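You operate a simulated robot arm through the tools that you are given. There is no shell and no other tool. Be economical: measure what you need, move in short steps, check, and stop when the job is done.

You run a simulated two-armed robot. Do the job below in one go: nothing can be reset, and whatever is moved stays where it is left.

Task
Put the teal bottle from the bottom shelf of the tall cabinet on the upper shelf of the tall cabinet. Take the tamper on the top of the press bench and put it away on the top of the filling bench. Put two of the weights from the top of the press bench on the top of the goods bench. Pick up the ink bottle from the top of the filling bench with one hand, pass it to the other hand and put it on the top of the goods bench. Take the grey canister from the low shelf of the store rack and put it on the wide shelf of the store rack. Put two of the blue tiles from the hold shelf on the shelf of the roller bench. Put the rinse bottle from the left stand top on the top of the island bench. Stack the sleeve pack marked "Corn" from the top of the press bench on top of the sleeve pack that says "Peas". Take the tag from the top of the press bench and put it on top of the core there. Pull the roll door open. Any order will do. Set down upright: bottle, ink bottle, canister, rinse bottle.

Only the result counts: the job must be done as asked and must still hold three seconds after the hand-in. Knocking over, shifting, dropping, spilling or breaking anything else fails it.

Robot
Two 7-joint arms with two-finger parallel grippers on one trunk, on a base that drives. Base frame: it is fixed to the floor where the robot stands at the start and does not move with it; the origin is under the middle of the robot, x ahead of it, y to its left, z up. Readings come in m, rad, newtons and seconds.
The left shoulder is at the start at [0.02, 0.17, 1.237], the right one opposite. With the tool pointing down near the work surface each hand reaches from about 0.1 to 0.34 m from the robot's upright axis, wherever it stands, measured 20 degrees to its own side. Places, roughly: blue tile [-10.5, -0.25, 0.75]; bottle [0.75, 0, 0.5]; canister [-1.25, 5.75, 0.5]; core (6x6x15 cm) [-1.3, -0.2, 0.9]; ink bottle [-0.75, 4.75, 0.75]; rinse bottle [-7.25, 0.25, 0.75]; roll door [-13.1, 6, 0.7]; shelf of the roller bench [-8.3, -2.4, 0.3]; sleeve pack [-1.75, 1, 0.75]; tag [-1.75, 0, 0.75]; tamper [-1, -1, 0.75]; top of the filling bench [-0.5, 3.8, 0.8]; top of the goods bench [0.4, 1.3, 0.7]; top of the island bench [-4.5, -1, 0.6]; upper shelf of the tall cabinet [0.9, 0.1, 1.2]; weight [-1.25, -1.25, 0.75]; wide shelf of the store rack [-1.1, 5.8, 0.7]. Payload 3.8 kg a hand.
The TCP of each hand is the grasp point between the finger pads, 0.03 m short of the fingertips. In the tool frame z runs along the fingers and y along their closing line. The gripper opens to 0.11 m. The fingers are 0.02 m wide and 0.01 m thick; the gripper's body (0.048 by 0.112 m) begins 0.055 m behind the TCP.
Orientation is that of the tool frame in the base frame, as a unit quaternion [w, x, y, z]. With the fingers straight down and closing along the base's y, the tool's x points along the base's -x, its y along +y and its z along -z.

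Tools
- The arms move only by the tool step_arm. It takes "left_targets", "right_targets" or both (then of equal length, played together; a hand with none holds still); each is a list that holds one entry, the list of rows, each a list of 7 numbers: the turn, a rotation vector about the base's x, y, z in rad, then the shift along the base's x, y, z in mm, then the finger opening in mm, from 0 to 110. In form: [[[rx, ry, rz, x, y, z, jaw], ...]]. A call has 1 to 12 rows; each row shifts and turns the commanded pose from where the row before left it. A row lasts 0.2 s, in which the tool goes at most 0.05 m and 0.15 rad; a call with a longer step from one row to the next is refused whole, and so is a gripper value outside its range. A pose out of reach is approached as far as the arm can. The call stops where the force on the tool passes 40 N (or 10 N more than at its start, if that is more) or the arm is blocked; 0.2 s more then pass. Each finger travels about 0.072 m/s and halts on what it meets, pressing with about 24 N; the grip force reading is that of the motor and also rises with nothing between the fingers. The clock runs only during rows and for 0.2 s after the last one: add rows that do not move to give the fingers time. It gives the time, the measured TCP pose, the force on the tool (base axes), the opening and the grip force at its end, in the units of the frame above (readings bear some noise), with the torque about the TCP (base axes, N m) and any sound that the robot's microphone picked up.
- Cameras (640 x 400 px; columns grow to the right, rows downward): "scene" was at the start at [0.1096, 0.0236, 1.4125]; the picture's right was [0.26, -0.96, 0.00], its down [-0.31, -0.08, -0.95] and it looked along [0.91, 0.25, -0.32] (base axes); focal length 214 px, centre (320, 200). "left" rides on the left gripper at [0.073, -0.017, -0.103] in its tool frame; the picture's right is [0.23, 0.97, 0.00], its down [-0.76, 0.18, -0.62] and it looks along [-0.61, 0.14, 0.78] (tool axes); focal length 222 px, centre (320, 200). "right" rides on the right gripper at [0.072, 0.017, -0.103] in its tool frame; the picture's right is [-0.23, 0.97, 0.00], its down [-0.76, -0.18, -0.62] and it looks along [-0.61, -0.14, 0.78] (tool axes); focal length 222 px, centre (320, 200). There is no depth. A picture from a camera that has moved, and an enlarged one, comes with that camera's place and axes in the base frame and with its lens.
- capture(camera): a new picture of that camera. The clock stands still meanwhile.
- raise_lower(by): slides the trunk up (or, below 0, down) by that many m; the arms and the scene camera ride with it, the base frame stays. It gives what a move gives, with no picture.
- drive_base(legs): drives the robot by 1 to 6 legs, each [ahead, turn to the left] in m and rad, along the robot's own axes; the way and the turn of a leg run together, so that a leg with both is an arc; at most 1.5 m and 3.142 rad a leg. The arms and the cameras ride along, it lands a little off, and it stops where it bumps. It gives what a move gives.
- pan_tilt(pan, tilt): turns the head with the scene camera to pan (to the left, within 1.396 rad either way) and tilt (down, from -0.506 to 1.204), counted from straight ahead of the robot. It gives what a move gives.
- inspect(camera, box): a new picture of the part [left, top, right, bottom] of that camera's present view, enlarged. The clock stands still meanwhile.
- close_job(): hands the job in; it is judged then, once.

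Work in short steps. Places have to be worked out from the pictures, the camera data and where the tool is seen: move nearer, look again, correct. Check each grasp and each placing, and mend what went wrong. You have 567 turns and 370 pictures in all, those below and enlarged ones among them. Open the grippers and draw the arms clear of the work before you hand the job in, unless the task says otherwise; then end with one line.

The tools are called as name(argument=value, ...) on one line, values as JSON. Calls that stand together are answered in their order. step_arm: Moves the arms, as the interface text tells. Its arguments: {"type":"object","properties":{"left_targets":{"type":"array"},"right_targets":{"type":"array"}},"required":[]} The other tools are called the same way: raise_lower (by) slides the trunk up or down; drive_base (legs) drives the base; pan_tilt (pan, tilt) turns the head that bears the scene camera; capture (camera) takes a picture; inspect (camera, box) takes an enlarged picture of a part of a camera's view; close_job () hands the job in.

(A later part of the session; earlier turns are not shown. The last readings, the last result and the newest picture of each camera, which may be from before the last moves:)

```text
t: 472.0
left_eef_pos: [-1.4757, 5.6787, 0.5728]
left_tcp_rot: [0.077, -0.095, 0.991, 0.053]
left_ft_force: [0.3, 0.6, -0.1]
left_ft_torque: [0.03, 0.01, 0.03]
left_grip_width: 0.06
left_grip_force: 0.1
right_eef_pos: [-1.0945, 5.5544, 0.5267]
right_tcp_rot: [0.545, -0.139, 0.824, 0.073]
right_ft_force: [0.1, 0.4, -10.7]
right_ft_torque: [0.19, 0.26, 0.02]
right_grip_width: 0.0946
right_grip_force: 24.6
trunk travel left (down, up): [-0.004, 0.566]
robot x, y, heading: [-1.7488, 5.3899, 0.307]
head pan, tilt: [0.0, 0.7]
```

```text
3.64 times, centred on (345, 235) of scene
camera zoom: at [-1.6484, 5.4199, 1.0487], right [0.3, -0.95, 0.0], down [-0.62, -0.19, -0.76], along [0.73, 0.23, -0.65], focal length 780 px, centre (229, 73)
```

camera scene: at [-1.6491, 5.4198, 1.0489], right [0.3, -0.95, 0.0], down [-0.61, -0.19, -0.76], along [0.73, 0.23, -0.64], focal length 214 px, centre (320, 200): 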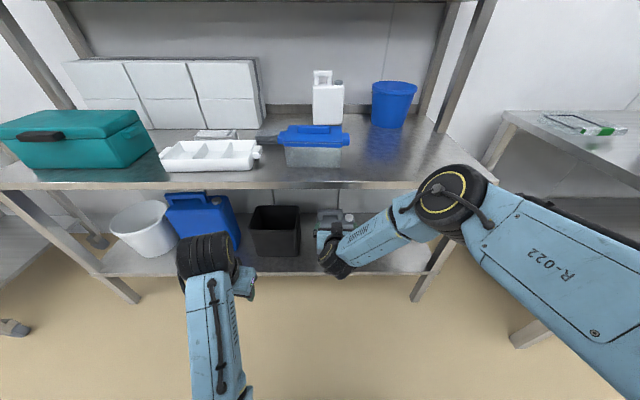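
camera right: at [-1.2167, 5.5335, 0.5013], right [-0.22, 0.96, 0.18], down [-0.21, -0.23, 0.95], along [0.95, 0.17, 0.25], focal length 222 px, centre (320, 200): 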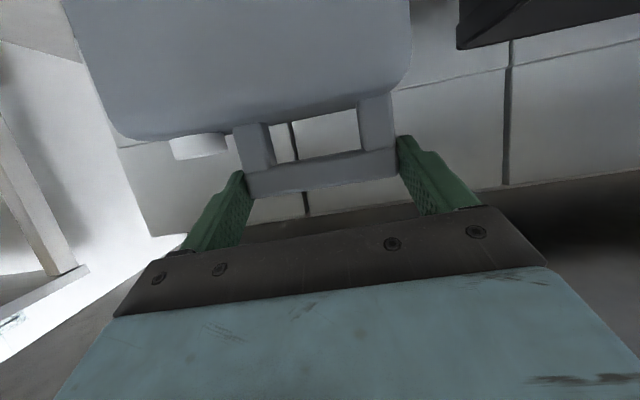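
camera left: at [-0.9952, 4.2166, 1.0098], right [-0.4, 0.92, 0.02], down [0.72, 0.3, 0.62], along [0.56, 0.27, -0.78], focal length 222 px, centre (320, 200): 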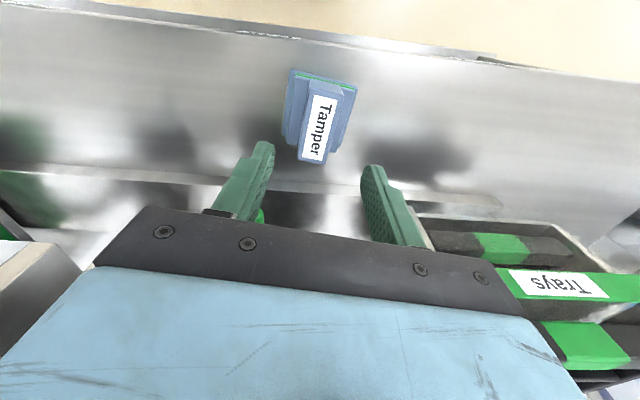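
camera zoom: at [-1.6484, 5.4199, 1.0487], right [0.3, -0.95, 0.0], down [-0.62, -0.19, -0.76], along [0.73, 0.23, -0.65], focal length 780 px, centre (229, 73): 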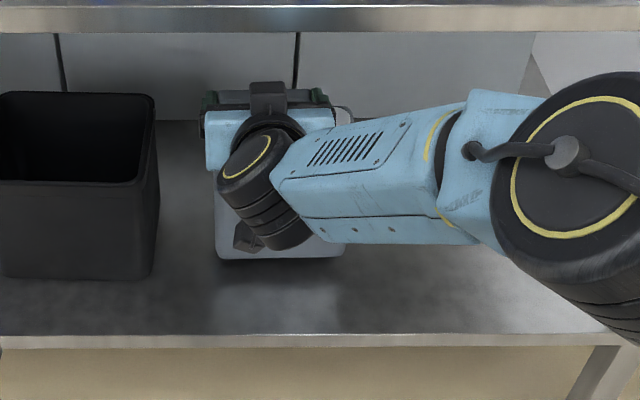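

The canister hangs securely (about 1.1 kg). I back out of the rack, raise the trunk 0.5 m, and look at the wide shelf.

drive_base(legs=[[-0.45, 0]])

raise_lower(by=0.4)

raise_lower(by=0.11)

drive_base(legs=[[0, -0.33]])

capture(camera="scene")

```text
t: 474.6
left_eef_pos: [-1.8905, 5.5496, 0.5722]
left_tcp_rot: [0.076, -0.095, 0.991, 0.054]
left_ft_force: [0.7, 0.3, -0.1]
left_ft_torque: [0.0, 0.01, 0.03]
left_grip_width: 0.0599
left_grip_force: 0.1
right_eef_pos: [-1.5078, 5.4261, 0.5277]
right_tcp_rot: [0.545, -0.139, 0.824, 0.075]
right_ft_force: [-1.2, 0.3, -10.9]
right_ft_torque: [0.2, 0.28, -0.01]
right_grip_width: 0.0944
right_grip_force: 24.1
trunk travel left (down, up): [-0.004, 0.566]
robot x, y, heading: [-2.1619, 5.2564, 0.307]
head pan, tilt: [0.0, 0.7]
```

```text
t: 478.4
left_eef_pos: [-1.8891, 5.5485, 0.9733]
left_tcp_rot: [0.076, -0.095, 0.991, 0.054]
left_ft_force: [-0.4, 0.1, 0.0]
left_ft_torque: [0.03, -0.01, -0.02]
left_grip_width: 0.0601
left_grip_force: 0.1
right_eef_pos: [-1.5072, 5.4265, 0.9271]
right_tcp_rot: [0.545, -0.138, 0.824, 0.074]
right_ft_force: [0.1, -0.4, -10.6]
right_ft_torque: [0.22, 0.25, 0.01]
right_grip_width: 0.0946
right_grip_force: 24.1
trunk travel left (down, up): [-0.404, 0.166]
robot x, y, heading: [-2.1609, 5.2578, 0.301]
head pan, tilt: [0.0, 0.7]
```

```text
t: 479.9
left_eef_pos: [-1.8906, 5.5483, 1.0827]
left_tcp_rot: [0.076, -0.095, 0.991, 0.054]
left_ft_force: [0.3, -0.6, 0.1]
left_ft_torque: [-0.01, -0.01, 0.05]
left_grip_width: 0.0602
left_grip_force: 0.2
right_eef_pos: [-1.5075, 5.426, 1.0384]
right_tcp_rot: [0.545, -0.137, 0.824, 0.074]
right_ft_force: [0.9, 0.5, -11.2]
right_ft_torque: [0.18, 0.27, 0.02]
right_grip_width: 0.0946
right_grip_force: 23.7
trunk travel left (down, up): [-0.514, 0.056]
robot x, y, heading: [-2.1622, 5.2622, 0.31]
head pan, tilt: [0.0, 0.7]
```

```text
t: 481.3
left_eef_pos: [-1.811, 5.4467, 1.0834]
left_tcp_rot: [0.085, 0.067, 0.993, 0.041]
left_ft_force: [0.4, 0.4, -1.0]
left_ft_torque: [-0.03, 0.01, 0.03]
left_grip_width: 0.0599
left_grip_force: 0.0
right_eef_pos: [-1.4871, 5.2073, 1.0376]
right_tcp_rot: [0.55, -0.003, 0.835, -0.015]
right_ft_force: [0.5, -0.3, -10.9]
right_ft_torque: [0.31, 0.19, 0.01]
right_grip_width: 0.0943
right_grip_force: 23.9
trunk travel left (down, up): [-0.514, 0.056]
robot x, y, heading: [-2.1618, 5.2549, -0.021]
head pan, tilt: [0.0, 0.7]
```

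```text
209 pictures are left
camera scene: at [-2.0561, 5.2536, 1.5587], right [-0.02, -1.0, 0.0], down [-0.64, 0.01, -0.76], along [0.76, -0.02, -0.64], focal length 214 px, centre (320, 200)
```

scene: 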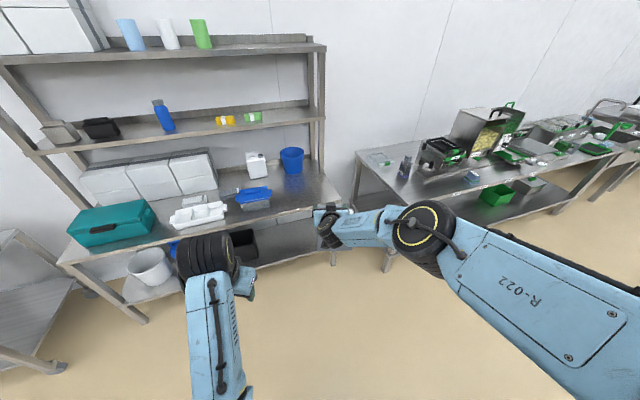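

Force says it is still held, but I don't see it clearly; I check with the right camera and zoom.

capture(camera="right")

inspect(camera="scene", box=[220, 130, 420, 280])

```text
208 pictures are left
camera right: at [-1.6107, 5.2253, 1.0115], right [0.1, 0.98, 0.18], down [-0.27, -0.15, 0.95], along [0.96, -0.15, 0.25], focal length 222 px, centre (320, 200)
```

right: 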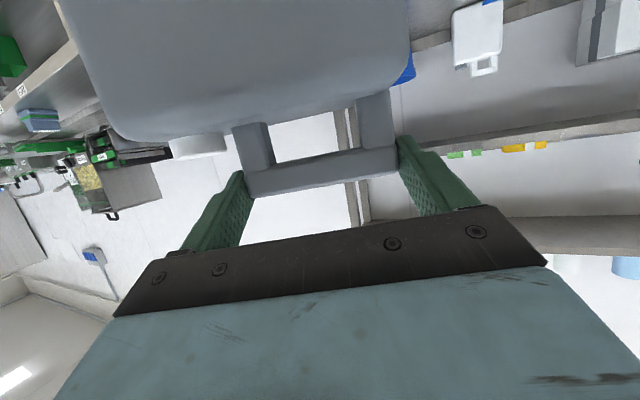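

```text
2.67 times, centred on (320, 205) of scene
camera zoom: at [-2.0561, 5.2536, 1.5587], right [-0.02, -1.0, 0.0], down [-0.64, 0.01, -0.76], along [0.76, -0.02, -0.64], focal length 572 px, centre (320, 187)
```

zoom: 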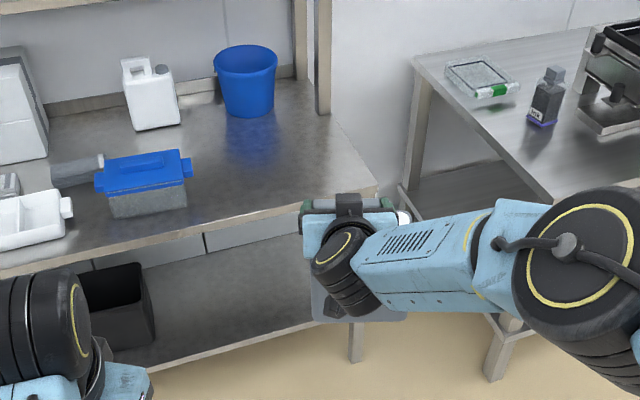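

Still held. The free place on the wide shelf is right of the blue tub; I drive to bring the canister above it.

drive_base(legs=[[0, -0.178], [0.43, 0], [0, 0.5]])

capture(camera="scene")

capture(camera="right")

```text
t: 486.0
left_eef_pos: [-1.4718, 5.4624, 1.083]
left_tcp_rot: [0.076, -0.09, 0.992, 0.054]
left_ft_force: [0.1, -0.7, 0.1]
left_ft_torque: [0.0, -0.03, -0.01]
left_grip_width: 0.06
left_grip_force: 0.0
right_eef_pos: [-1.0898, 5.336, 1.037]
right_tcp_rot: [0.545, -0.134, 0.824, 0.071]
right_ft_force: [1.0, -0.1, -11.4]
right_ft_torque: [0.19, 0.26, 0.0]
right_grip_width: 0.094
right_grip_force: 23.9
trunk travel left (down, up): [-0.514, 0.056]
robot x, y, heading: [-1.7465, 5.1732, 0.298]
head pan, tilt: [0.0, 0.7]
```

```text
206 pictures are left
camera scene: at [-1.6456, 5.2035, 1.5587], right [0.29, -0.96, 0.0], down [-0.62, -0.19, -0.76], along [0.73, 0.22, -0.64], focal length 214 px, centre (320, 200)
```

scene: 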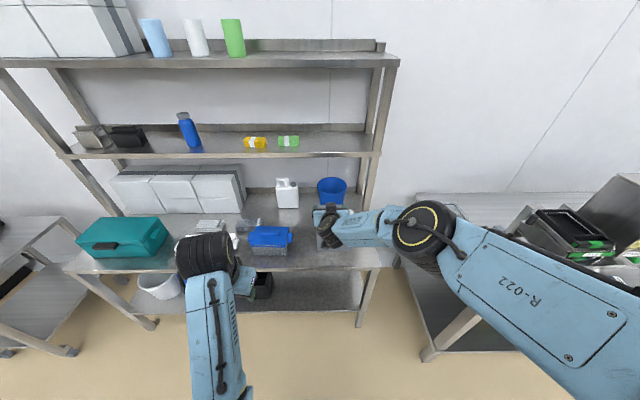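

```text
205 pictures are left
camera right: at [-1.2133, 5.3151, 1.0112], right [-0.21, 0.96, 0.18], down [-0.21, -0.23, 0.95], along [0.95, 0.16, 0.25], focal length 222 px, centre (320, 200)
```

right: 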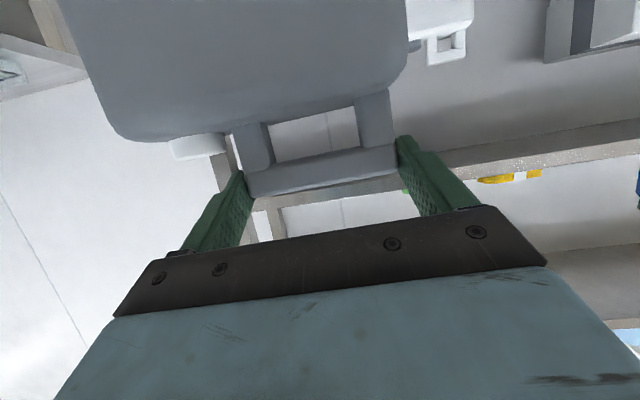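

The canister is over the free area; I move 35 mm deeper and lower the trunk 70 mm.

drive_base(legs=[[0.04, 0]])

raise_lower(by=-0.065)

inspect(camera="scene", box=[220, 170, 420, 300])

```text
t: 486.9
left_eef_pos: [-1.4333, 5.4727, 1.0815]
left_tcp_rot: [0.076, -0.09, 0.992, 0.053]
left_ft_force: [0.1, 0.6, -0.4]
left_ft_torque: [-0.01, 0.0, 0.02]
left_grip_width: 0.06
left_grip_force: 0.0
right_eef_pos: [-1.0526, 5.3479, 1.0371]
right_tcp_rot: [0.544, -0.135, 0.825, 0.073]
right_ft_force: [-1.1, -0.5, -12.1]
right_ft_torque: [0.2, 0.24, -0.03]
right_grip_width: 0.0943
right_grip_force: 24.0
trunk travel left (down, up): [-0.514, 0.056]
robot x, y, heading: [-1.7117, 5.1827, 0.292]
head pan, tilt: [0.0, 0.7]
```

```text
t: 487.9
left_eef_pos: [-1.4335, 5.4724, 1.0181]
left_tcp_rot: [0.077, -0.091, 0.991, 0.054]
left_ft_force: [0.9, -0.2, -0.4]
left_ft_torque: [-0.01, -0.01, -0.02]
left_grip_width: 0.06
left_grip_force: 0.1
right_eef_pos: [-1.0525, 5.3475, 0.9717]
right_tcp_rot: [0.545, -0.135, 0.825, 0.073]
right_ft_force: [0.5, 0.4, -11.0]
right_ft_torque: [0.2, 0.28, -0.01]
right_grip_width: 0.0941
right_grip_force: 24.2
trunk travel left (down, up): [-0.449, 0.121]
robot x, y, heading: [-1.7069, 5.1844, 0.294]
head pan, tilt: [0.0, 0.7]
```

```text
3.08 times, centred on (320, 235) of scene
camera zoom: at [-1.6075, 5.2147, 1.4938], right [0.29, -0.96, 0.0], down [-0.62, -0.19, -0.76], along [0.73, 0.22, -0.65], focal length 660 px, centre (320, 92)
```

zoom: 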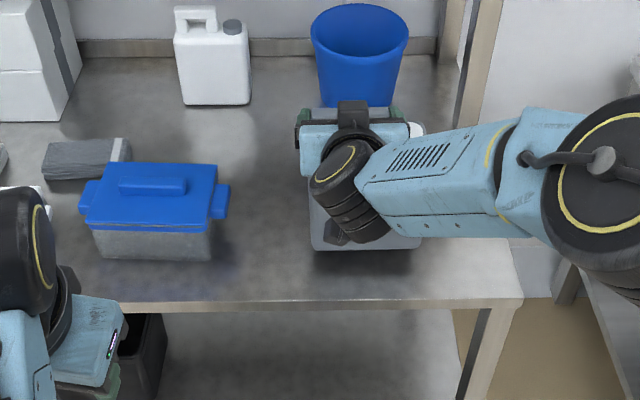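

It hangs just above the shelf with good clearance. I lower with the arm in small steps, watching for the weight to come off.

step_arm(right_targets=[[[0, 0, 0, 0, 0, -6, 70], [0, 0, 0, 0, 0, -4, 70], [0, 0, 0, 0, 0, -3, 70], [0, 0, 0, 0, 0, -3, 70]]])

```text
t: 488.9
left_eef_pos: [-1.4339, 5.4725, 1.017]
left_tcp_rot: [0.076, -0.091, 0.991, 0.054]
left_ft_force: [0.3, -0.2, 0.4]
left_ft_torque: [0.01, 0.05, 0.0]
left_grip_width: 0.0602
left_grip_force: 0.1
right_eef_pos: [-1.052, 5.3474, 0.9552]
right_tcp_rot: [0.543, -0.135, 0.825, 0.073]
right_ft_force: [0.3, 0.1, -11.9]
right_ft_torque: [0.24, 0.26, 0.0]
right_grip_width: 0.0943
right_grip_force: 24.0
trunk travel left (down, up): [-0.449, 0.121]
robot x, y, heading: [-1.7095, 5.181, 0.298]
head pan, tilt: [0.0, 0.7]
```

step_arm(right_targets=[[[0, 0, 0, 0, 0, -3, 70], [0, 0, 0, 0, 0, -3, 70], [0, 0, 0, 0, 0, -3, 70], [0, 0, 0, 0, 0, 0, 70]]])

```text
t: 489.9
left_eef_pos: [-1.4347, 5.4737, 1.0182]
left_tcp_rot: [0.076, -0.091, 0.991, 0.054]
left_ft_force: [-0.5, -0.4, 0.4]
left_ft_torque: [0.02, -0.02, -0.02]
left_grip_width: 0.0599
left_grip_force: 0.1
right_eef_pos: [-1.0528, 5.3481, 0.9482]
right_tcp_rot: [0.545, -0.134, 0.824, 0.072]
right_ft_force: [-0.5, 1.1, -5.3]
right_ft_torque: [0.76, 0.01, 0.03]
right_grip_width: 0.0942
right_grip_force: 24.6
trunk travel left (down, up): [-0.449, 0.121]
robot x, y, heading: [-1.7085, 5.1865, 0.296]
head pan, tilt: [0.0, 0.7]
```

Contact is starting (weight half off). I lower a few more millimetres.

step_arm(right_targets=[[[0, 0, 0, 0, 0, -2, 70], [0, 0, 0, 0, 0, -2, 70], [0, 0, 0, 0, 0, 0, 70]]])

capture(camera="right")

```text
t: 490.7
left_eef_pos: [-1.4357, 5.4719, 1.0188]
left_tcp_rot: [0.077, -0.09, 0.991, 0.054]
left_ft_force: [-0.4, -0.4, 0.2]
left_ft_torque: [0.01, -0.05, -0.01]
left_grip_width: 0.0598
left_grip_force: 0.0
right_eef_pos: [-1.0524, 5.3465, 0.9465]
right_tcp_rot: [0.548, -0.134, 0.823, 0.071]
right_ft_force: [0.9, -4.3, 13.2]
right_ft_torque: [0.56, -0.1, -0.02]
right_grip_width: 0.0944
right_grip_force: 24.0
trunk travel left (down, up): [-0.449, 0.121]
robot x, y, heading: [-1.7124, 5.1849, 0.296]
head pan, tilt: [0.0, 0.7]
```

```text
203 pictures are left
camera right: at [-1.1754, 5.325, 0.9196], right [-0.21, 0.96, 0.18], down [-0.22, -0.23, 0.95], along [0.95, 0.16, 0.26], focal length 222 px, centre (320, 200)
```

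right: 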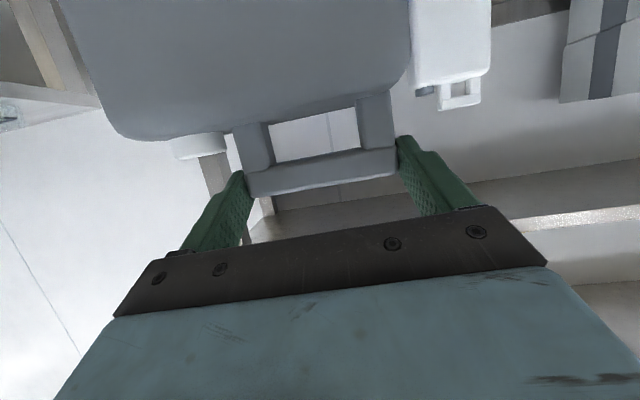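

The canister is fully seated. I open slowly and retreat along the tool axis.

step_arm(right_targets=[[[0, 0, 0, 0, 0, 1, 96], [0, 0, 0, 0, 0, 0, 102], [0, 0, 0, 0, 0, 0, 110], [0, 0, 0, 0, 0, 0, 110], [0, 0, 0, -20, -6, 9, 110], [0, 0, 0, -28, -8.6, 10, 110], [0, 0, 0, -28, -8.6, 0, 110], [0, 0, 0, -28, -8.6, 0, 110]]])

capture(camera="right")

inspect(camera="scene", box=[220, 170, 420, 300])

```text
t: 492.5
left_eef_pos: [-1.4349, 5.4733, 1.0182]
left_tcp_rot: [0.078, -0.09, 0.991, 0.054]
left_ft_force: [0.1, -0.5, -0.5]
left_ft_torque: [0.02, 0.01, -0.01]
left_grip_width: 0.0598
left_grip_force: 0.0
right_eef_pos: [-1.1592, 5.3257, 0.9706]
right_tcp_rot: [0.543, -0.133, 0.826, 0.069]
right_ft_force: [-0.4, 0.6, 0.8]
right_ft_torque: [0.01, 0.02, -0.01]
right_grip_width: 0.1102
right_grip_force: 0.1
right hand out of reach, approached as far as the arm can: row 7, 8
trunk travel left (down, up): [-0.449, 0.121]
robot x, y, heading: [-1.7099, 5.1843, 0.298]
head pan, tilt: [0.0, 0.7]
```

```text
202 pictures are left
camera right: at [-1.2814, 5.3049, 0.945], right [-0.2, 0.96, 0.18], down [-0.21, -0.22, 0.95], along [0.96, 0.15, 0.25], focal length 222 px, centre (320, 200)
```

right: 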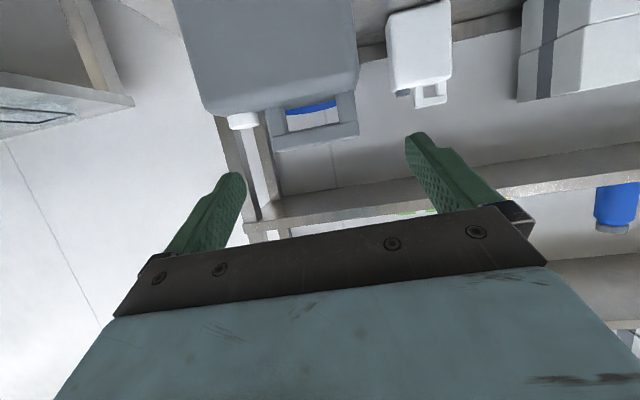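

```text
3.08 times, centred on (320, 235) of scene
camera zoom: at [-1.6094, 5.2143, 1.4939], right [0.29, -0.96, 0.0], down [-0.62, -0.19, -0.77], along [0.73, 0.22, -0.64], focal length 660 px, centre (320, 92)
```

zoom: 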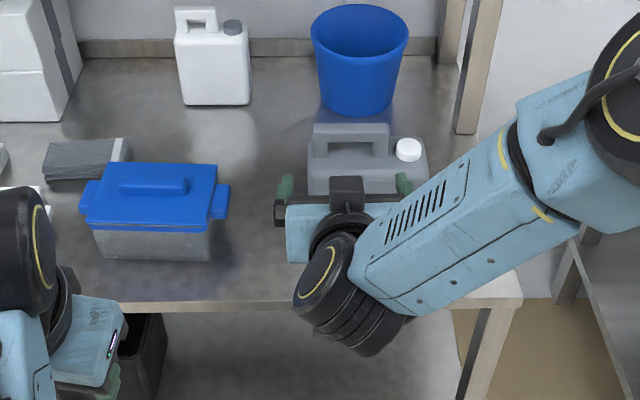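

The canister stands upright on the wide shelf. I back away and return the right hand to a vertical, neutral pose.

drive_base(legs=[[-0.45, 0]])

step_arm(right_targets=[[[-0.0434, 0.14, 0, -12, -12, 0, 110], [-0.0434, 0.14, 0, -12, -12, 0, 110], [-0.0434, 0.14, 0, -12, -12, 0, 110], [-0.0434, 0.14, 0, -12, -12, 0, 110], [-0.0434, 0.14, 0, -12, -12, 0, 110], [-0.0434, 0.14, 0, -12, -12, 0, 110], [-0.0434, 0.14, 0, -12, -12, 0, 110], [-0.0434, 0.14, 0, 0, 0, 0, 110]]])

capture(camera="scene")

```text
t: 495.2
left_eef_pos: [-1.8622, 5.3419, 1.0176]
left_tcp_rot: [0.077, -0.09, 0.992, 0.054]
left_ft_force: [-0.3, 0.4, -0.5]
left_ft_torque: [-0.01, 0.02, 0.02]
left_grip_width: 0.0601
left_grip_force: 0.1
right_eef_pos: [-1.5878, 5.1951, 0.9702]
right_tcp_rot: [0.543, -0.133, 0.826, 0.069]
right_ft_force: [-0.1, -0.8, 1.0]
right_ft_torque: [0.01, 0.01, -0.03]
right_grip_width: 0.1103
right_grip_force: 0.0
trunk travel left (down, up): [-0.449, 0.121]
robot x, y, heading: [-2.1389, 5.0524, 0.296]
head pan, tilt: [0.0, 0.7]
```

```text
t: 497.0
left_eef_pos: [-1.8624, 5.3419, 1.0174]
left_tcp_rot: [0.076, -0.09, 0.992, 0.054]
left_ft_force: [0.7, 0.1, 0.8]
left_ft_torque: [0.0, -0.01, 0.0]
left_grip_width: 0.0599
left_grip_force: 0.1
right_eef_pos: [-1.6723, 5.1118, 0.9708]
right_tcp_rot: [-0.009, -0.163, 0.987, -0.007]
right_ft_force: [1.1, -0.2, 0.3]
right_ft_torque: [-0.01, 0.0, 0.02]
right_grip_width: 0.1099
right_grip_force: 0.0
trunk travel left (down, up): [-0.449, 0.121]
robot x, y, heading: [-2.1337, 5.0563, 0.293]
head pan, tilt: [0.0, 0.7]
```

```text
200 pictures are left
camera scene: at [-2.0368, 5.0839, 1.4938], right [0.29, -0.96, 0.0], down [-0.62, -0.19, -0.76], along [0.73, 0.22, -0.64], focal length 214 px, centre (320, 200)
```

scene: 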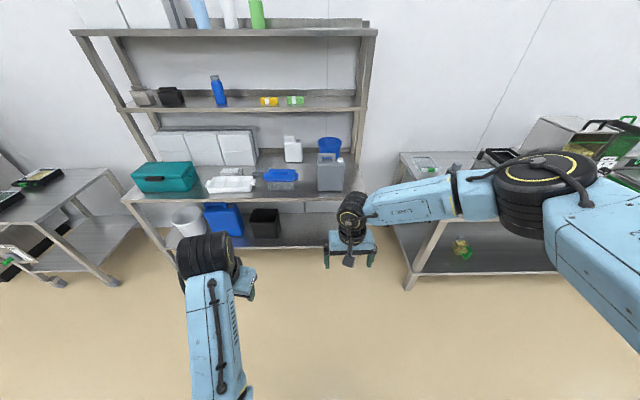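

The arms are neutral again. I drive 0.86 m along to face the ink bottle at the filling bench's left end.

drive_base(legs=[[0, -1.563], [0.86, 0], [0, 1.57], [0.15, 0]])

capture(camera="scene")

```text
t: 510.2
left_eef_pos: [-1.4705, 4.5475, 1.0171]
left_tcp_rot: [0.077, -0.075, 0.993, 0.052]
left_ft_force: [-0.8, -0.3, 0.4]
left_ft_torque: [0.01, 0.03, 0.02]
left_grip_width: 0.0601
left_grip_force: 0.0
right_eef_pos: [-1.2852, 4.3124, 0.9707]
right_tcp_rot: [-0.007, -0.15, 0.989, -0.009]
right_ft_force: [0.0, 0.2, 0.4]
right_ft_torque: [-0.02, 0.0, 0.03]
right_grip_width: 0.11
right_grip_force: 0.0
trunk travel left (down, up): [-0.449, 0.121]
robot x, y, heading: [-1.7506, 4.2675, 0.267]
head pan, tilt: [0.0, 0.7]
```

```text
199 pictures are left
camera scene: at [-1.6516, 4.2949, 1.4938], right [0.26, -0.96, 0.0], down [-0.62, -0.17, -0.76], along [0.74, 0.2, -0.64], focal length 214 px, centre (320, 200)
```

scene: 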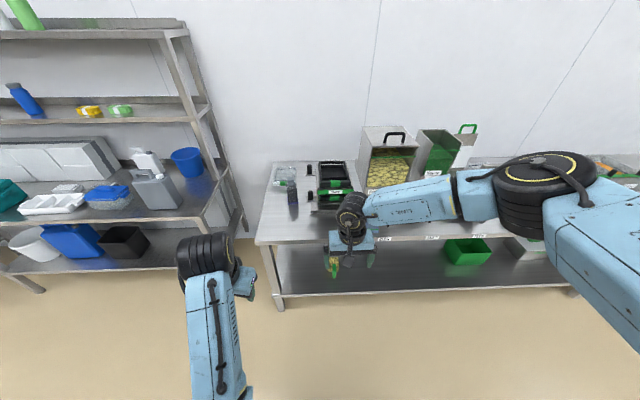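

inspect(camera="scene", box=[245, 145, 375, 250])

```text
3.81 times, centred on (310, 198) of scene
camera zoom: at [-1.6516, 4.2949, 1.4938], right [0.26, -0.96, 0.0], down [-0.62, -0.17, -0.76], along [0.74, 0.2, -0.64], focal length 817 px, centre (358, 210)
```

zoom: 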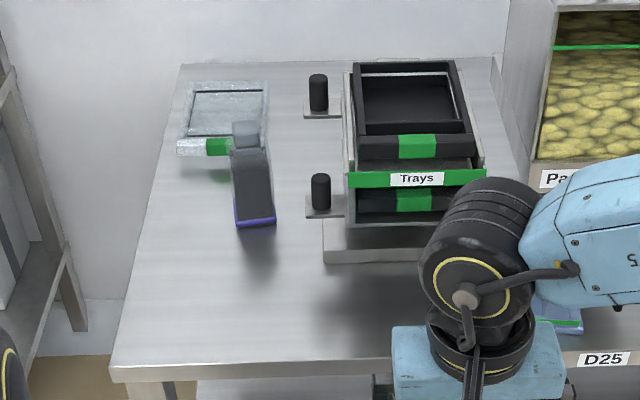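

The ink bottle is about 62 mm wide and 145 mm tall, at roughly (-0.82,4.674). I lower the trunk and pitch the left hand to about 60° while extending it, still short of the bench.

raise_lower(by=-0.22)

step_arm(left_targets=[[[0, 0, 0.14, 15, 0, 0, 90], [0.0395, -0.1344, 0, 18, -3, 0, 90], [0.0395, -0.1344, 0, 18, -3, 5, 90], [0.0395, -0.1344, 0, 18, -3, 5, 90], [0.0395, -0.1344, 0, 18, -3, 5, 90], [0.0395, -0.1344, 0, 18, -3, 5, 90], [0.0395, -0.1344, 0, 18, -3, 5, 90]]])

capture(camera="left")

capture(camera="scene")

```text
t: 512.6
left_eef_pos: [-1.4714, 4.5486, 0.7968]
left_tcp_rot: [0.078, -0.076, 0.993, 0.052]
left_ft_force: [0.2, -0.5, -0.2]
left_ft_torque: [0.0, -0.03, 0.01]
left_grip_width: 0.06
left_grip_force: 0.0
right_eef_pos: [-1.2861, 4.3111, 0.7495]
right_tcp_rot: [-0.007, -0.15, 0.989, -0.008]
right_ft_force: [0.0, -0.2, -0.6]
right_ft_torque: [0.04, -0.02, 0.0]
right_grip_width: 0.1099
right_grip_force: 0.0
trunk travel left (down, up): [-0.229, 0.341]
robot x, y, heading: [-1.7548, 4.2692, 0.271]
head pan, tilt: [0.0, 0.7]
```

```text
t: 514.2
left_eef_pos: [-1.3479, 4.5291, 0.8232]
left_tcp_rot: [0.469, -0.148, 0.864, 0.109]
left_ft_force: [-0.2, 1.1, 0.0]
left_ft_torque: [-0.02, -0.01, -0.02]
left_grip_width: 0.0902
left_grip_force: 0.0
right_eef_pos: [-1.2862, 4.3097, 0.75]
right_tcp_rot: [-0.007, -0.15, 0.989, -0.008]
right_ft_force: [0.3, -0.5, -0.3]
right_ft_torque: [0.01, -0.01, 0.04]
right_grip_width: 0.1099
right_grip_force: 0.0
trunk travel left (down, up): [-0.229, 0.341]
robot x, y, heading: [-1.751, 4.27, 0.269]
head pan, tilt: [0.0, 0.7]
```

```text
197 pictures are left
camera left: at [-1.4596, 4.4677, 0.8167], right [-0.46, 0.87, -0.14], down [-0.16, 0.08, 0.98], along [0.87, 0.48, 0.1], focal length 222 px, centre (320, 200)
```

left: 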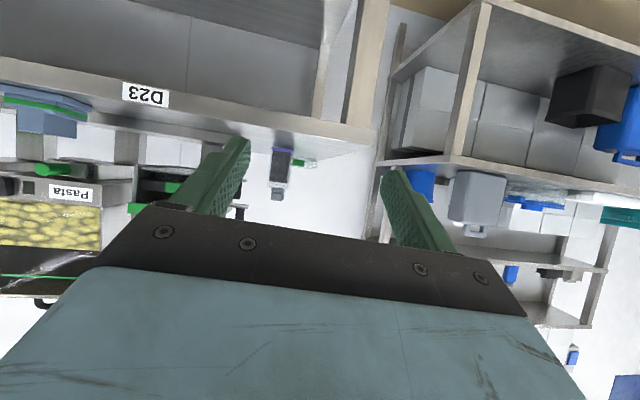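

```text
196 pictures are left
camera scene: at [-1.6527, 4.2946, 1.2739], right [0.26, -0.96, 0.0], down [-0.62, -0.17, -0.76], along [0.74, 0.2, -0.64], focal length 214 px, centre (320, 200)
```

scene: 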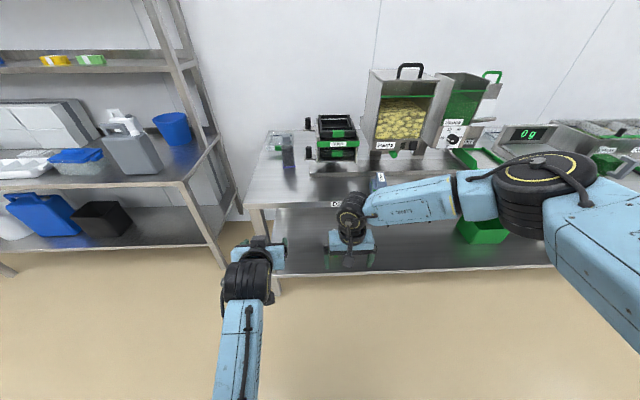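

The right hand would meet the bench, so I raise it 0.3 m first. Then I drive forward 0.33 m with the left hand low and pitched.

step_arm(right_targets=[[[0, 0, 0, -10, -10, 45, 110], [0, 0, 0, -10, -10, 45, 110], [0, 0, 0, -10, -10, 45, 110], [0, 0, 0, -10, -10, 45, 110], [0, 0, 0, -10, -10, 45, 110], [0, 0, 0, 0, 0, 45, 110]]], left_targets=[[[0, 0, -0.05, 0, 0, 10, 90], [0, 0, -0.05, 0, 0, 10, 90], [0, 0, 0, 0, 0, 0, 90], [0, 0, 0, 0, 0, 0, 90], [0, 0, 0, 0, 0, 0, 90], [0, 0, 0, 0, 0, 0, 90]]])

drive_base(legs=[[0.33, 0.03]])

capture(camera="left")

capture(camera="scene")

```text
t: 515.6
left_eef_pos: [-1.3486, 4.5302, 0.842]
left_tcp_rot: [0.474, -0.105, 0.87, 0.086]
left_ft_force: [0.5, 0.3, -0.4]
left_ft_torque: [0.02, -0.02, -0.02]
left_grip_width: 0.09
left_grip_force: 0.0
right_eef_pos: [-1.3365, 4.2632, 1.0213]
right_tcp_rot: [-0.006, -0.15, 0.989, -0.009]
right_ft_force: [-0.5, 0.0, -0.1]
right_ft_torque: [-0.03, 0.02, -0.02]
right_grip_width: 0.1101
right_grip_force: 0.0
trunk travel left (down, up): [-0.229, 0.341]
robot x, y, heading: [-1.7551, 4.2674, 0.266]
head pan, tilt: [0.0, 0.7]
```

```text
t: 517.8
left_eef_pos: [-1.031, 4.6322, 0.841]
left_tcp_rot: [0.473, -0.113, 0.869, 0.091]
left_ft_force: [-0.1, -0.3, -0.5]
left_ft_torque: [0.01, -0.04, 0.0]
left_grip_width: 0.0899
left_grip_force: 0.1
right_eef_pos: [-1.0126, 4.3653, 1.0196]
right_tcp_rot: [-0.006, -0.16, 0.987, -0.008]
right_ft_force: [-0.2, -0.1, -0.1]
right_ft_torque: [0.0, 0.02, 0.01]
right_grip_width: 0.1101
right_grip_force: 0.1
trunk travel left (down, up): [-0.229, 0.341]
robot x, y, heading: [-1.429, 4.3609, 0.291]
head pan, tilt: [0.0, 0.7]
```

```text
195 pictures are left
camera left: at [-1.1464, 4.5794, 0.8358], right [-0.4, 0.91, -0.14], down [-0.15, 0.09, 0.98], along [0.91, 0.41, 0.1], focal length 222 px, centre (320, 200)
```

left: 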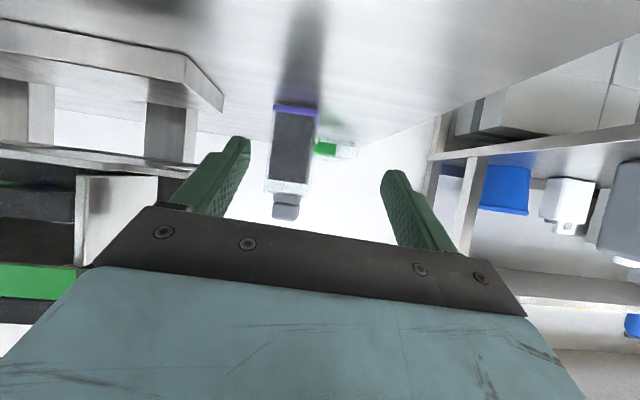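

```text
194 pictures are left
camera scene: at [-1.3296, 4.3898, 1.2738], right [0.29, -0.96, 0.0], down [-0.62, -0.18, -0.76], along [0.73, 0.22, -0.64], focal length 214 px, centre (320, 200)
```

scene: 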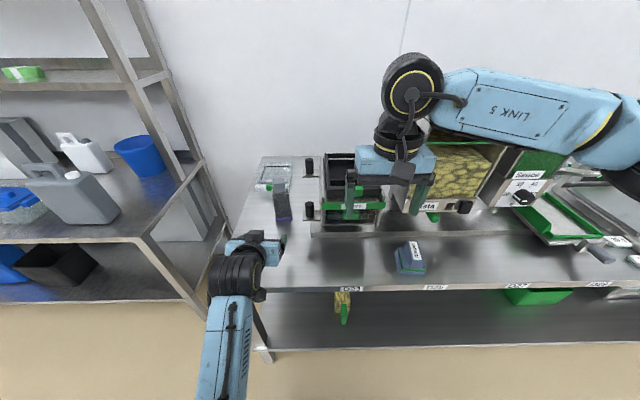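

The bottle lies 0.21 m ahead and 25 mm right of the left hand's line. I shift, lower to z≈0.80 and approach most of the way.

step_arm(left_targets=[[[0, 0, 0, 4, -12, -20, 90], [0, 0, 0, 3, -11.5, -20, 90], [0, 0, 0, 32, 9.6, 0, 90], [0, 0, 0, 32, 9.6, 0, 90], [0, 0, 0, 32, 9.6, 0, 90], [0, 0, 0, 32, 9.6, 0, 90]]])

capture(camera="left")

inspect(camera="scene", box=[220, 140, 350, 270])

```text
t: 519.2
left_eef_pos: [-0.8954, 4.6465, 0.8002]
left_tcp_rot: [0.472, -0.114, 0.87, 0.091]
left_ft_force: [-0.2, -1.2, -0.4]
left_ft_torque: [0.02, -0.03, 0.0]
left_grip_width: 0.0901
left_grip_force: 0.1
right_eef_pos: [-1.0132, 4.3651, 1.0203]
right_tcp_rot: [-0.007, -0.16, 0.987, -0.008]
right_ft_force: [-0.3, -0.2, -0.5]
right_ft_torque: [-0.05, 0.02, 0.0]
right_grip_width: 0.1099
right_grip_force: 0.0
trunk travel left (down, up): [-0.229, 0.341]
robot x, y, heading: [-1.4288, 4.3587, 0.289]
head pan, tilt: [0.0, 0.7]
```

```text
193 pictures are left
camera left: at [-1.011, 4.594, 0.7943], right [-0.4, 0.91, -0.14], down [-0.15, 0.09, 0.98], along [0.91, 0.41, 0.1], focal length 222 px, centre (320, 200)
```

left: 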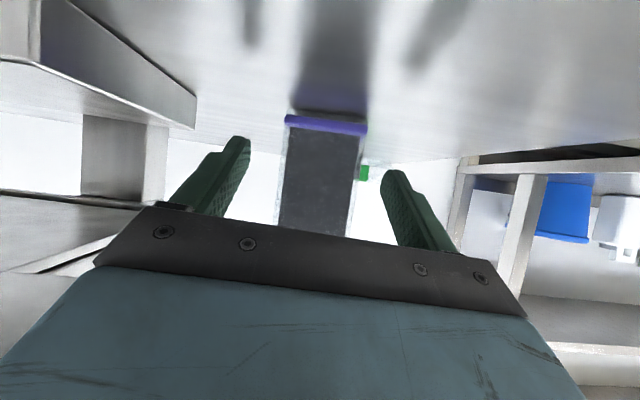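

```text
3.08 times, centred on (285, 205) of scene
camera zoom: at [-1.3298, 4.3897, 1.2738], right [0.29, -0.96, 0.0], down [-0.62, -0.18, -0.76], along [0.73, 0.22, -0.64], focal length 660 px, centre (428, 185)
```

zoom: 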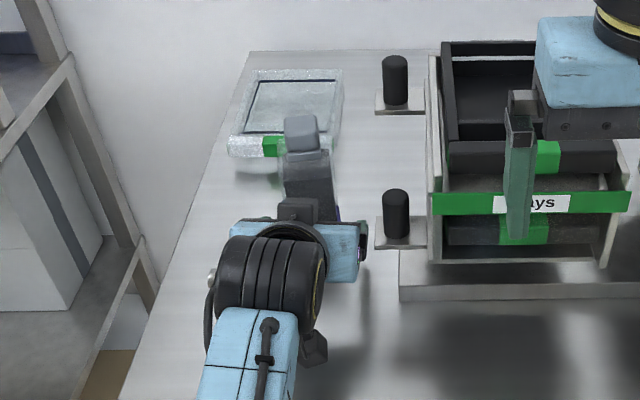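

The bottle is centred and its front is about 5 cm ahead. I advance 78 mm so the pads are at its middle, then close.

step_arm(left_targets=[[[0, 0, 0, 25, 7.5, -2, 90], [0, 0, 0, 25, 7.5, -2, 90], [0, 0, 0, 24, 7.2, -2, 90]]])

capture(camera="left")

```text
t: 520.0
left_eef_pos: [-0.819, 4.6693, 0.7962]
left_tcp_rot: [0.474, -0.114, 0.868, 0.092]
left_ft_force: [0.0, -0.2, -0.1]
left_ft_torque: [0.03, -0.01, -0.01]
left_grip_width: 0.0901
left_grip_force: 0.0
right_eef_pos: [-1.0129, 4.3641, 1.0198]
right_tcp_rot: [-0.006, -0.161, 0.987, -0.009]
right_ft_force: [0.4, -0.2, -0.6]
right_ft_torque: [0.01, -0.02, 0.02]
right_grip_width: 0.1098
right_grip_force: 0.0
trunk travel left (down, up): [-0.229, 0.341]
robot x, y, heading: [-1.429, 4.3636, 0.29]
head pan, tilt: [0.0, 0.7]
```

```text
191 pictures are left
camera left: at [-0.9362, 4.6168, 0.7911], right [-0.4, 0.91, -0.14], down [-0.15, 0.09, 0.98], along [0.91, 0.41, 0.1], focal length 222 px, centre (320, 200)
```

left: 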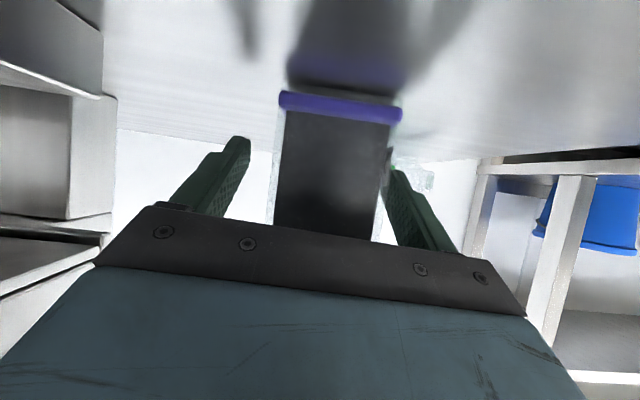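

The front face is about 2 cm behind the pads' centre; I go 10 mm deeper, shift 5 mm left, and close.

step_arm(left_targets=[[[0, 0, 0, 8, 7.5, -2, 90], [0, 0, 0, 0, 0, 0, 70], [0, 0, 0, 0, 0, 0, 50], [0, 0, 0, 0, 0, 0, 40], [0, 0, 0, 0, 0, 0, 40], [0, 0, 0, 0, 0, 0, 40]]])

capture(camera="left")

```text
t: 521.4
left_eef_pos: [-0.8143, 4.6774, 0.7946]
left_tcp_rot: [0.472, -0.114, 0.869, 0.091]
left_ft_force: [0.1, -0.2, -0.4]
left_ft_torque: [-0.03, 0.01, 0.0]
left_grip_width: 0.057
left_grip_force: 23.7
right_eef_pos: [-1.0125, 4.3657, 1.0202]
right_tcp_rot: [-0.006, -0.161, 0.987, -0.008]
right_ft_force: [0.7, -0.1, 0.1]
right_ft_torque: [0.01, 0.01, 0.01]
right_grip_width: 0.1096
right_grip_force: 0.0
trunk travel left (down, up): [-0.229, 0.341]
robot x, y, heading: [-1.4278, 4.3576, 0.292]
head pan, tilt: [0.0, 0.7]
```

```text
190 pictures are left
camera left: at [-0.9298, 4.6242, 0.7878], right [-0.4, 0.91, -0.14], down [-0.15, 0.09, 0.98], along [0.91, 0.41, 0.1], focal length 222 px, centre (320, 200)
```

left: 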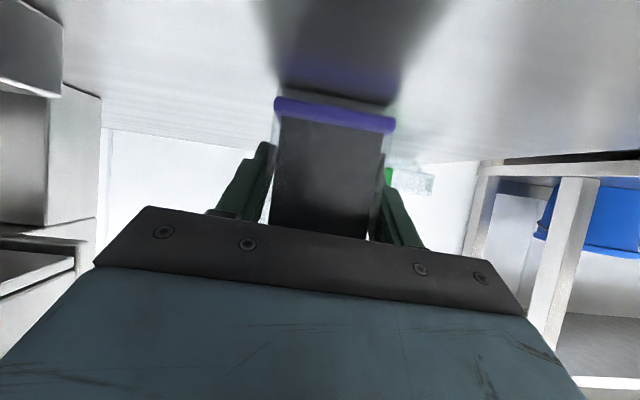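

Gripped at 57 mm. I lift 60 mm and back the base away from the bench.

step_arm(left_targets=[[[0, 0, 0, 0, 0, 20, 40], [0, 0, 0, 0, 0, 20, 40], [0, 0, 0, 0, 0, 20, 40]]])

drive_base(legs=[[-0.5, 0]])

capture(camera="scene")

capture(camera="right")

```text
t: 522.2
left_eef_pos: [-0.8141, 4.6756, 0.8544]
left_tcp_rot: [0.474, -0.113, 0.869, 0.09]
left_ft_force: [-0.3, -1.2, -3.0]
left_ft_torque: [-0.02, 0.02, -0.02]
left_grip_width: 0.0557
left_grip_force: 23.8
right_eef_pos: [-1.0139, 4.3655, 1.0214]
right_tcp_rot: [-0.007, -0.16, 0.987, -0.007]
right_ft_force: [0.0, 0.2, -0.2]
right_ft_torque: [0.0, -0.02, 0.04]
right_grip_width: 0.11
right_grip_force: 0.0
trunk travel left (down, up): [-0.229, 0.341]
robot x, y, heading: [-1.431, 4.358, 0.289]
head pan, tilt: [0.0, 0.7]
```

```text
t: 525.1
left_eef_pos: [-1.2885, 4.5305, 0.8543]
left_tcp_rot: [0.474, -0.11, 0.869, 0.089]
left_ft_force: [0.5, -0.7, -2.7]
left_ft_torque: [-0.01, 0.02, 0.0]
left_grip_width: 0.0559
left_grip_force: 23.8
right_eef_pos: [-1.4899, 4.2212, 1.0195]
right_tcp_rot: [-0.006, -0.157, 0.988, -0.008]
right_ft_force: [-0.1, 1.0, 0.2]
right_ft_torque: [0.03, -0.01, -0.01]
right_grip_width: 0.1101
right_grip_force: 0.0
trunk travel left (down, up): [-0.229, 0.341]
robot x, y, heading: [-1.9071, 4.2241, 0.281]
head pan, tilt: [0.0, 0.7]
```

```text
189 pictures are left
camera scene: at [-1.8066, 4.2483, 1.2739], right [0.28, -0.96, 0.0], down [-0.62, -0.18, -0.77], along [0.73, 0.21, -0.64], focal length 214 px, centre (320, 200)
```

scene: 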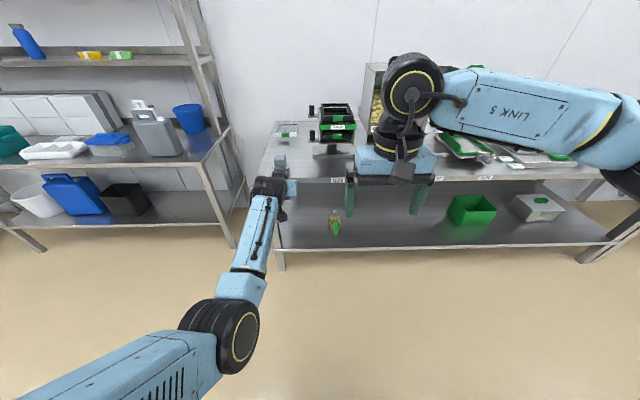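

```text
188 pictures are left
camera right: at [-1.563, 4.2171, 1.1245], right [-0.09, 1.0, -0.02], down [0.79, 0.08, 0.61], along [0.61, 0.04, -0.79], focal length 222 px, centre (320, 200)
```

right: 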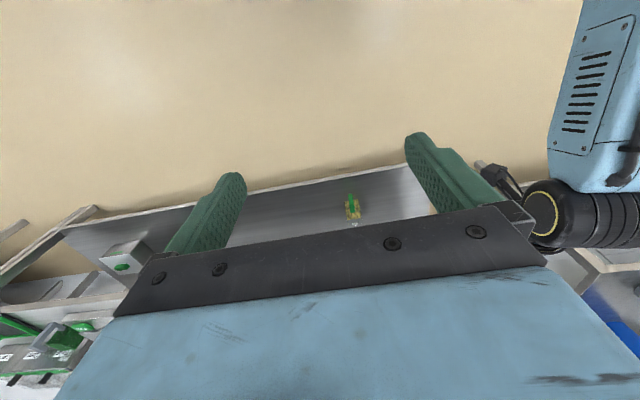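

The bottle is held in the left hand. I bring it toward the centre in front of me, and move the right hand above it, pointing down.

step_arm(left_targets=[[[0, 0, 0, -26, -28, 0, 40], [0, 0, 0, -26, -28, 0, 40], [0, 0, 0, -26, -28, 0, 40], [0, 0, 0, -25, -29, 0, 40], [0, 0, 0, 0, 0, 0, 40], [0, 0, 0, 0, 0, 0, 40], [0, 0, 0, 0, 0, 0, 40]]], right_targets=[[[0, 0, 0, 0, 0, 30, 100], [0, 0, 0, 0, 0, 30, 100], [0, 0, 0, 20, 39, 0, 100], [0, 0, 0, 20, 39, 0, 100], [0, 0, 0, 20, 39, 0, 100], [0, 0, 0, 20, 39, 0, 100], [0, 0, 0, 19, 39, 0, 100]]])

capture(camera="right")

capture(camera="scene")

```text
t: 526.7
left_eef_pos: [-1.3944, 4.4342, 0.8484]
left_tcp_rot: [0.473, -0.109, 0.868, 0.106]
left_ft_force: [1.5, -0.2, -2.3]
left_ft_torque: [0.01, 0.03, -0.02]
left_grip_width: 0.0559
left_grip_force: 24.0
right_eef_pos: [-1.3928, 4.4202, 1.0801]
right_tcp_rot: [-0.004, -0.159, 0.987, -0.01]
right_ft_force: [-0.2, 0.2, -0.5]
right_ft_torque: [-0.02, -0.01, -0.02]
right_grip_width: 0.0999
right_grip_force: 0.0
trunk travel left (down, up): [-0.229, 0.341]
robot x, y, heading: [-1.9064, 4.2166, 0.281]
head pan, tilt: [0.0, 0.7]
```

```text
187 pictures are left
camera right: at [-1.4665, 4.4153, 1.1839], right [-0.09, 1.0, -0.02], down [0.78, 0.08, 0.62], along [0.62, 0.04, -0.79], focal length 222 px, centre (320, 200)
```

right: 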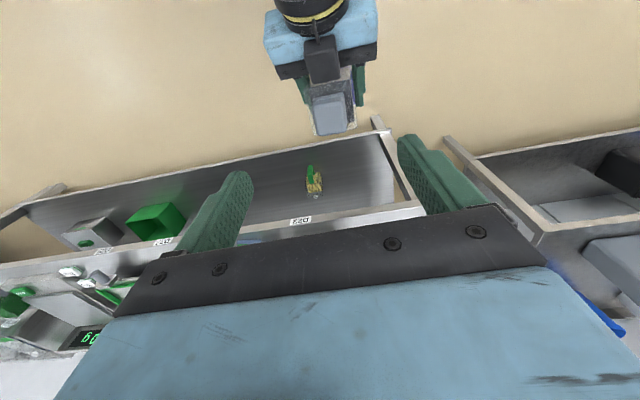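

```text
186 pictures are left
camera scene: at [-1.808, 4.2509, 1.274], right [0.28, -0.96, 0.0], down [-0.62, -0.18, -0.77], along [0.74, 0.21, -0.64], focal length 214 px, centre (320, 200)
```

scene: 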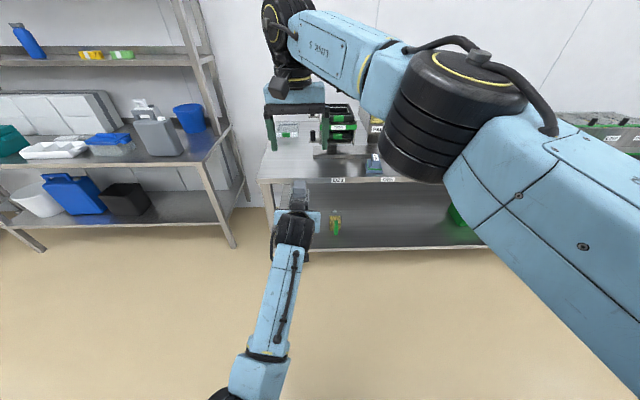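

The cap is 14 mm left of the right hand's axis. I correct and descend to z 0.95, then check.

step_arm(right_targets=[[[0, 0, 0, -2, 14, -20, 100], [0, 0, 0, 0, 0, -40, 100], [0, 0, 0, 0, 0, -40, 100], [0, 0, 0, 0, 0, -25, 100]]])

capture(camera="right")

inspect(camera="scene", box=[230, 90, 360, 260])

```text
t: 527.7
left_eef_pos: [-1.3932, 4.4312, 0.8461]
left_tcp_rot: [0.471, -0.107, 0.869, 0.105]
left_ft_force: [0.1, -0.3, -3.2]
left_ft_torque: [0.02, 0.03, 0.0]
left_grip_width: 0.056
left_grip_force: 24.1
right_eef_pos: [-1.3947, 4.4289, 0.9524]
right_tcp_rot: [-0.007, -0.156, 0.988, -0.008]
right_ft_force: [0.6, 0.5, -0.7]
right_ft_torque: [-0.01, 0.01, -0.01]
right_grip_width: 0.1003
right_grip_force: 0.1
right hand out of reach, approached as far as the arm can: row 1
trunk travel left (down, up): [-0.229, 0.341]
robot x, y, heading: [-1.9076, 4.2183, 0.28]
head pan, tilt: [0.0, 0.7]
```

```text
185 pictures are left
camera right: at [-1.4682, 4.4252, 1.0566], right [-0.09, 1.0, -0.02], down [0.79, 0.08, 0.61], along [0.61, 0.04, -0.79], focal length 222 px, centre (320, 200)
```

right: 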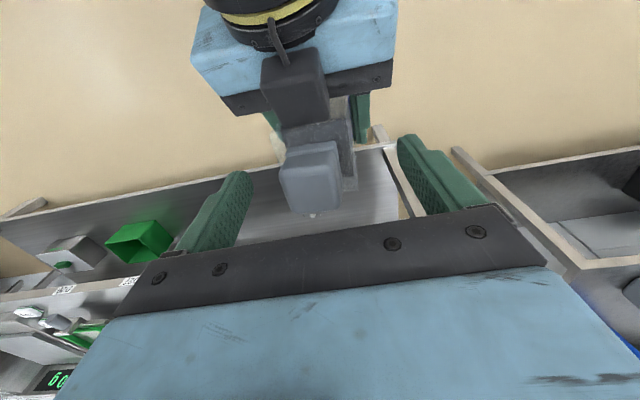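

```text
2.35 times, centred on (295, 175) of scene
camera zoom: at [-1.8062, 4.2486, 1.2738], right [0.28, -0.96, 0.0], down [-0.62, -0.18, -0.76], along [0.73, 0.21, -0.64], focal length 505 px, centre (379, 259)
```

zoom: 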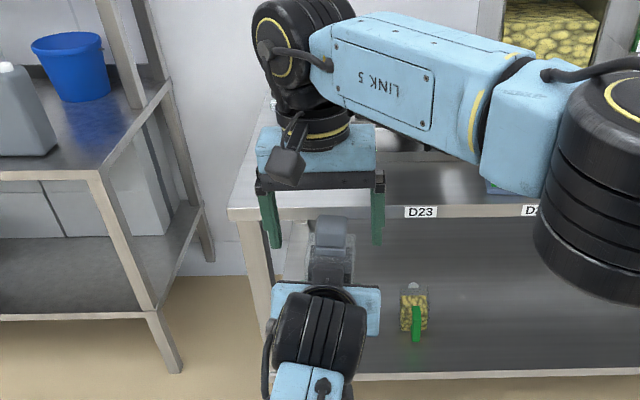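

The bottle is centred between the right fingers. I descend 54 mm, leaving the tips above the left fingers, and close the right hand.

step_arm(right_targets=[[[0, 0, 0, 1, -3, -20, 100], [0, 0, 0, 0, 0, -20, 100], [0, 0, 0, 0, 0, -14, 100]]])

capture(camera="right")

inspect(camera="scene", box=[230, 120, 360, 260])

```text
t: 528.5
left_eef_pos: [-1.3947, 4.4303, 0.846]
left_tcp_rot: [0.47, -0.107, 0.87, 0.105]
left_ft_force: [-0.2, -0.2, -4.1]
left_ft_torque: [-0.01, 0.01, -0.03]
left_grip_width: 0.056
left_grip_force: 24.0
right_eef_pos: [-1.3948, 4.4244, 0.9001]
right_tcp_rot: [-0.007, -0.156, 0.988, -0.008]
right_ft_force: [-0.2, 0.1, -0.2]
right_ft_torque: [-0.03, -0.02, 0.0]
right_grip_width: 0.1001
right_grip_force: 0.2
trunk travel left (down, up): [-0.229, 0.341]
robot x, y, heading: [-1.9072, 4.2199, 0.282]
head pan, tilt: [0.0, 0.7]
```

```text
183 pictures are left
camera right: at [-1.4677, 4.4197, 1.0046], right [-0.09, 1.0, -0.02], down [0.79, 0.08, 0.61], along [0.61, 0.04, -0.79], focal length 222 px, centre (320, 200)
```

right: 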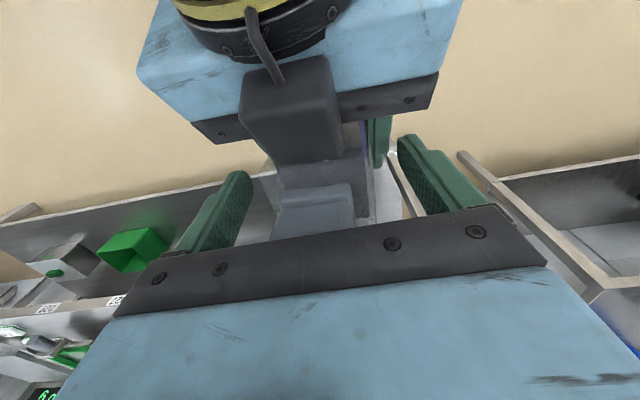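

```text
2.86 times, centred on (295, 190) of scene
camera zoom: at [-1.8062, 4.2484, 1.2738], right [0.28, -0.96, 0.0], down [-0.62, -0.18, -0.76], along [0.73, 0.21, -0.64], focal length 613 px, centre (391, 229)
```

zoom: 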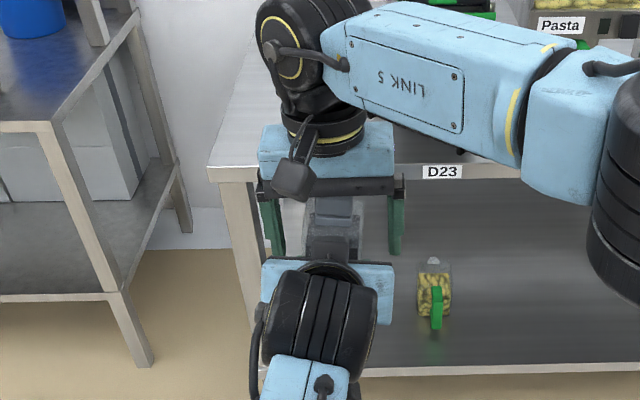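

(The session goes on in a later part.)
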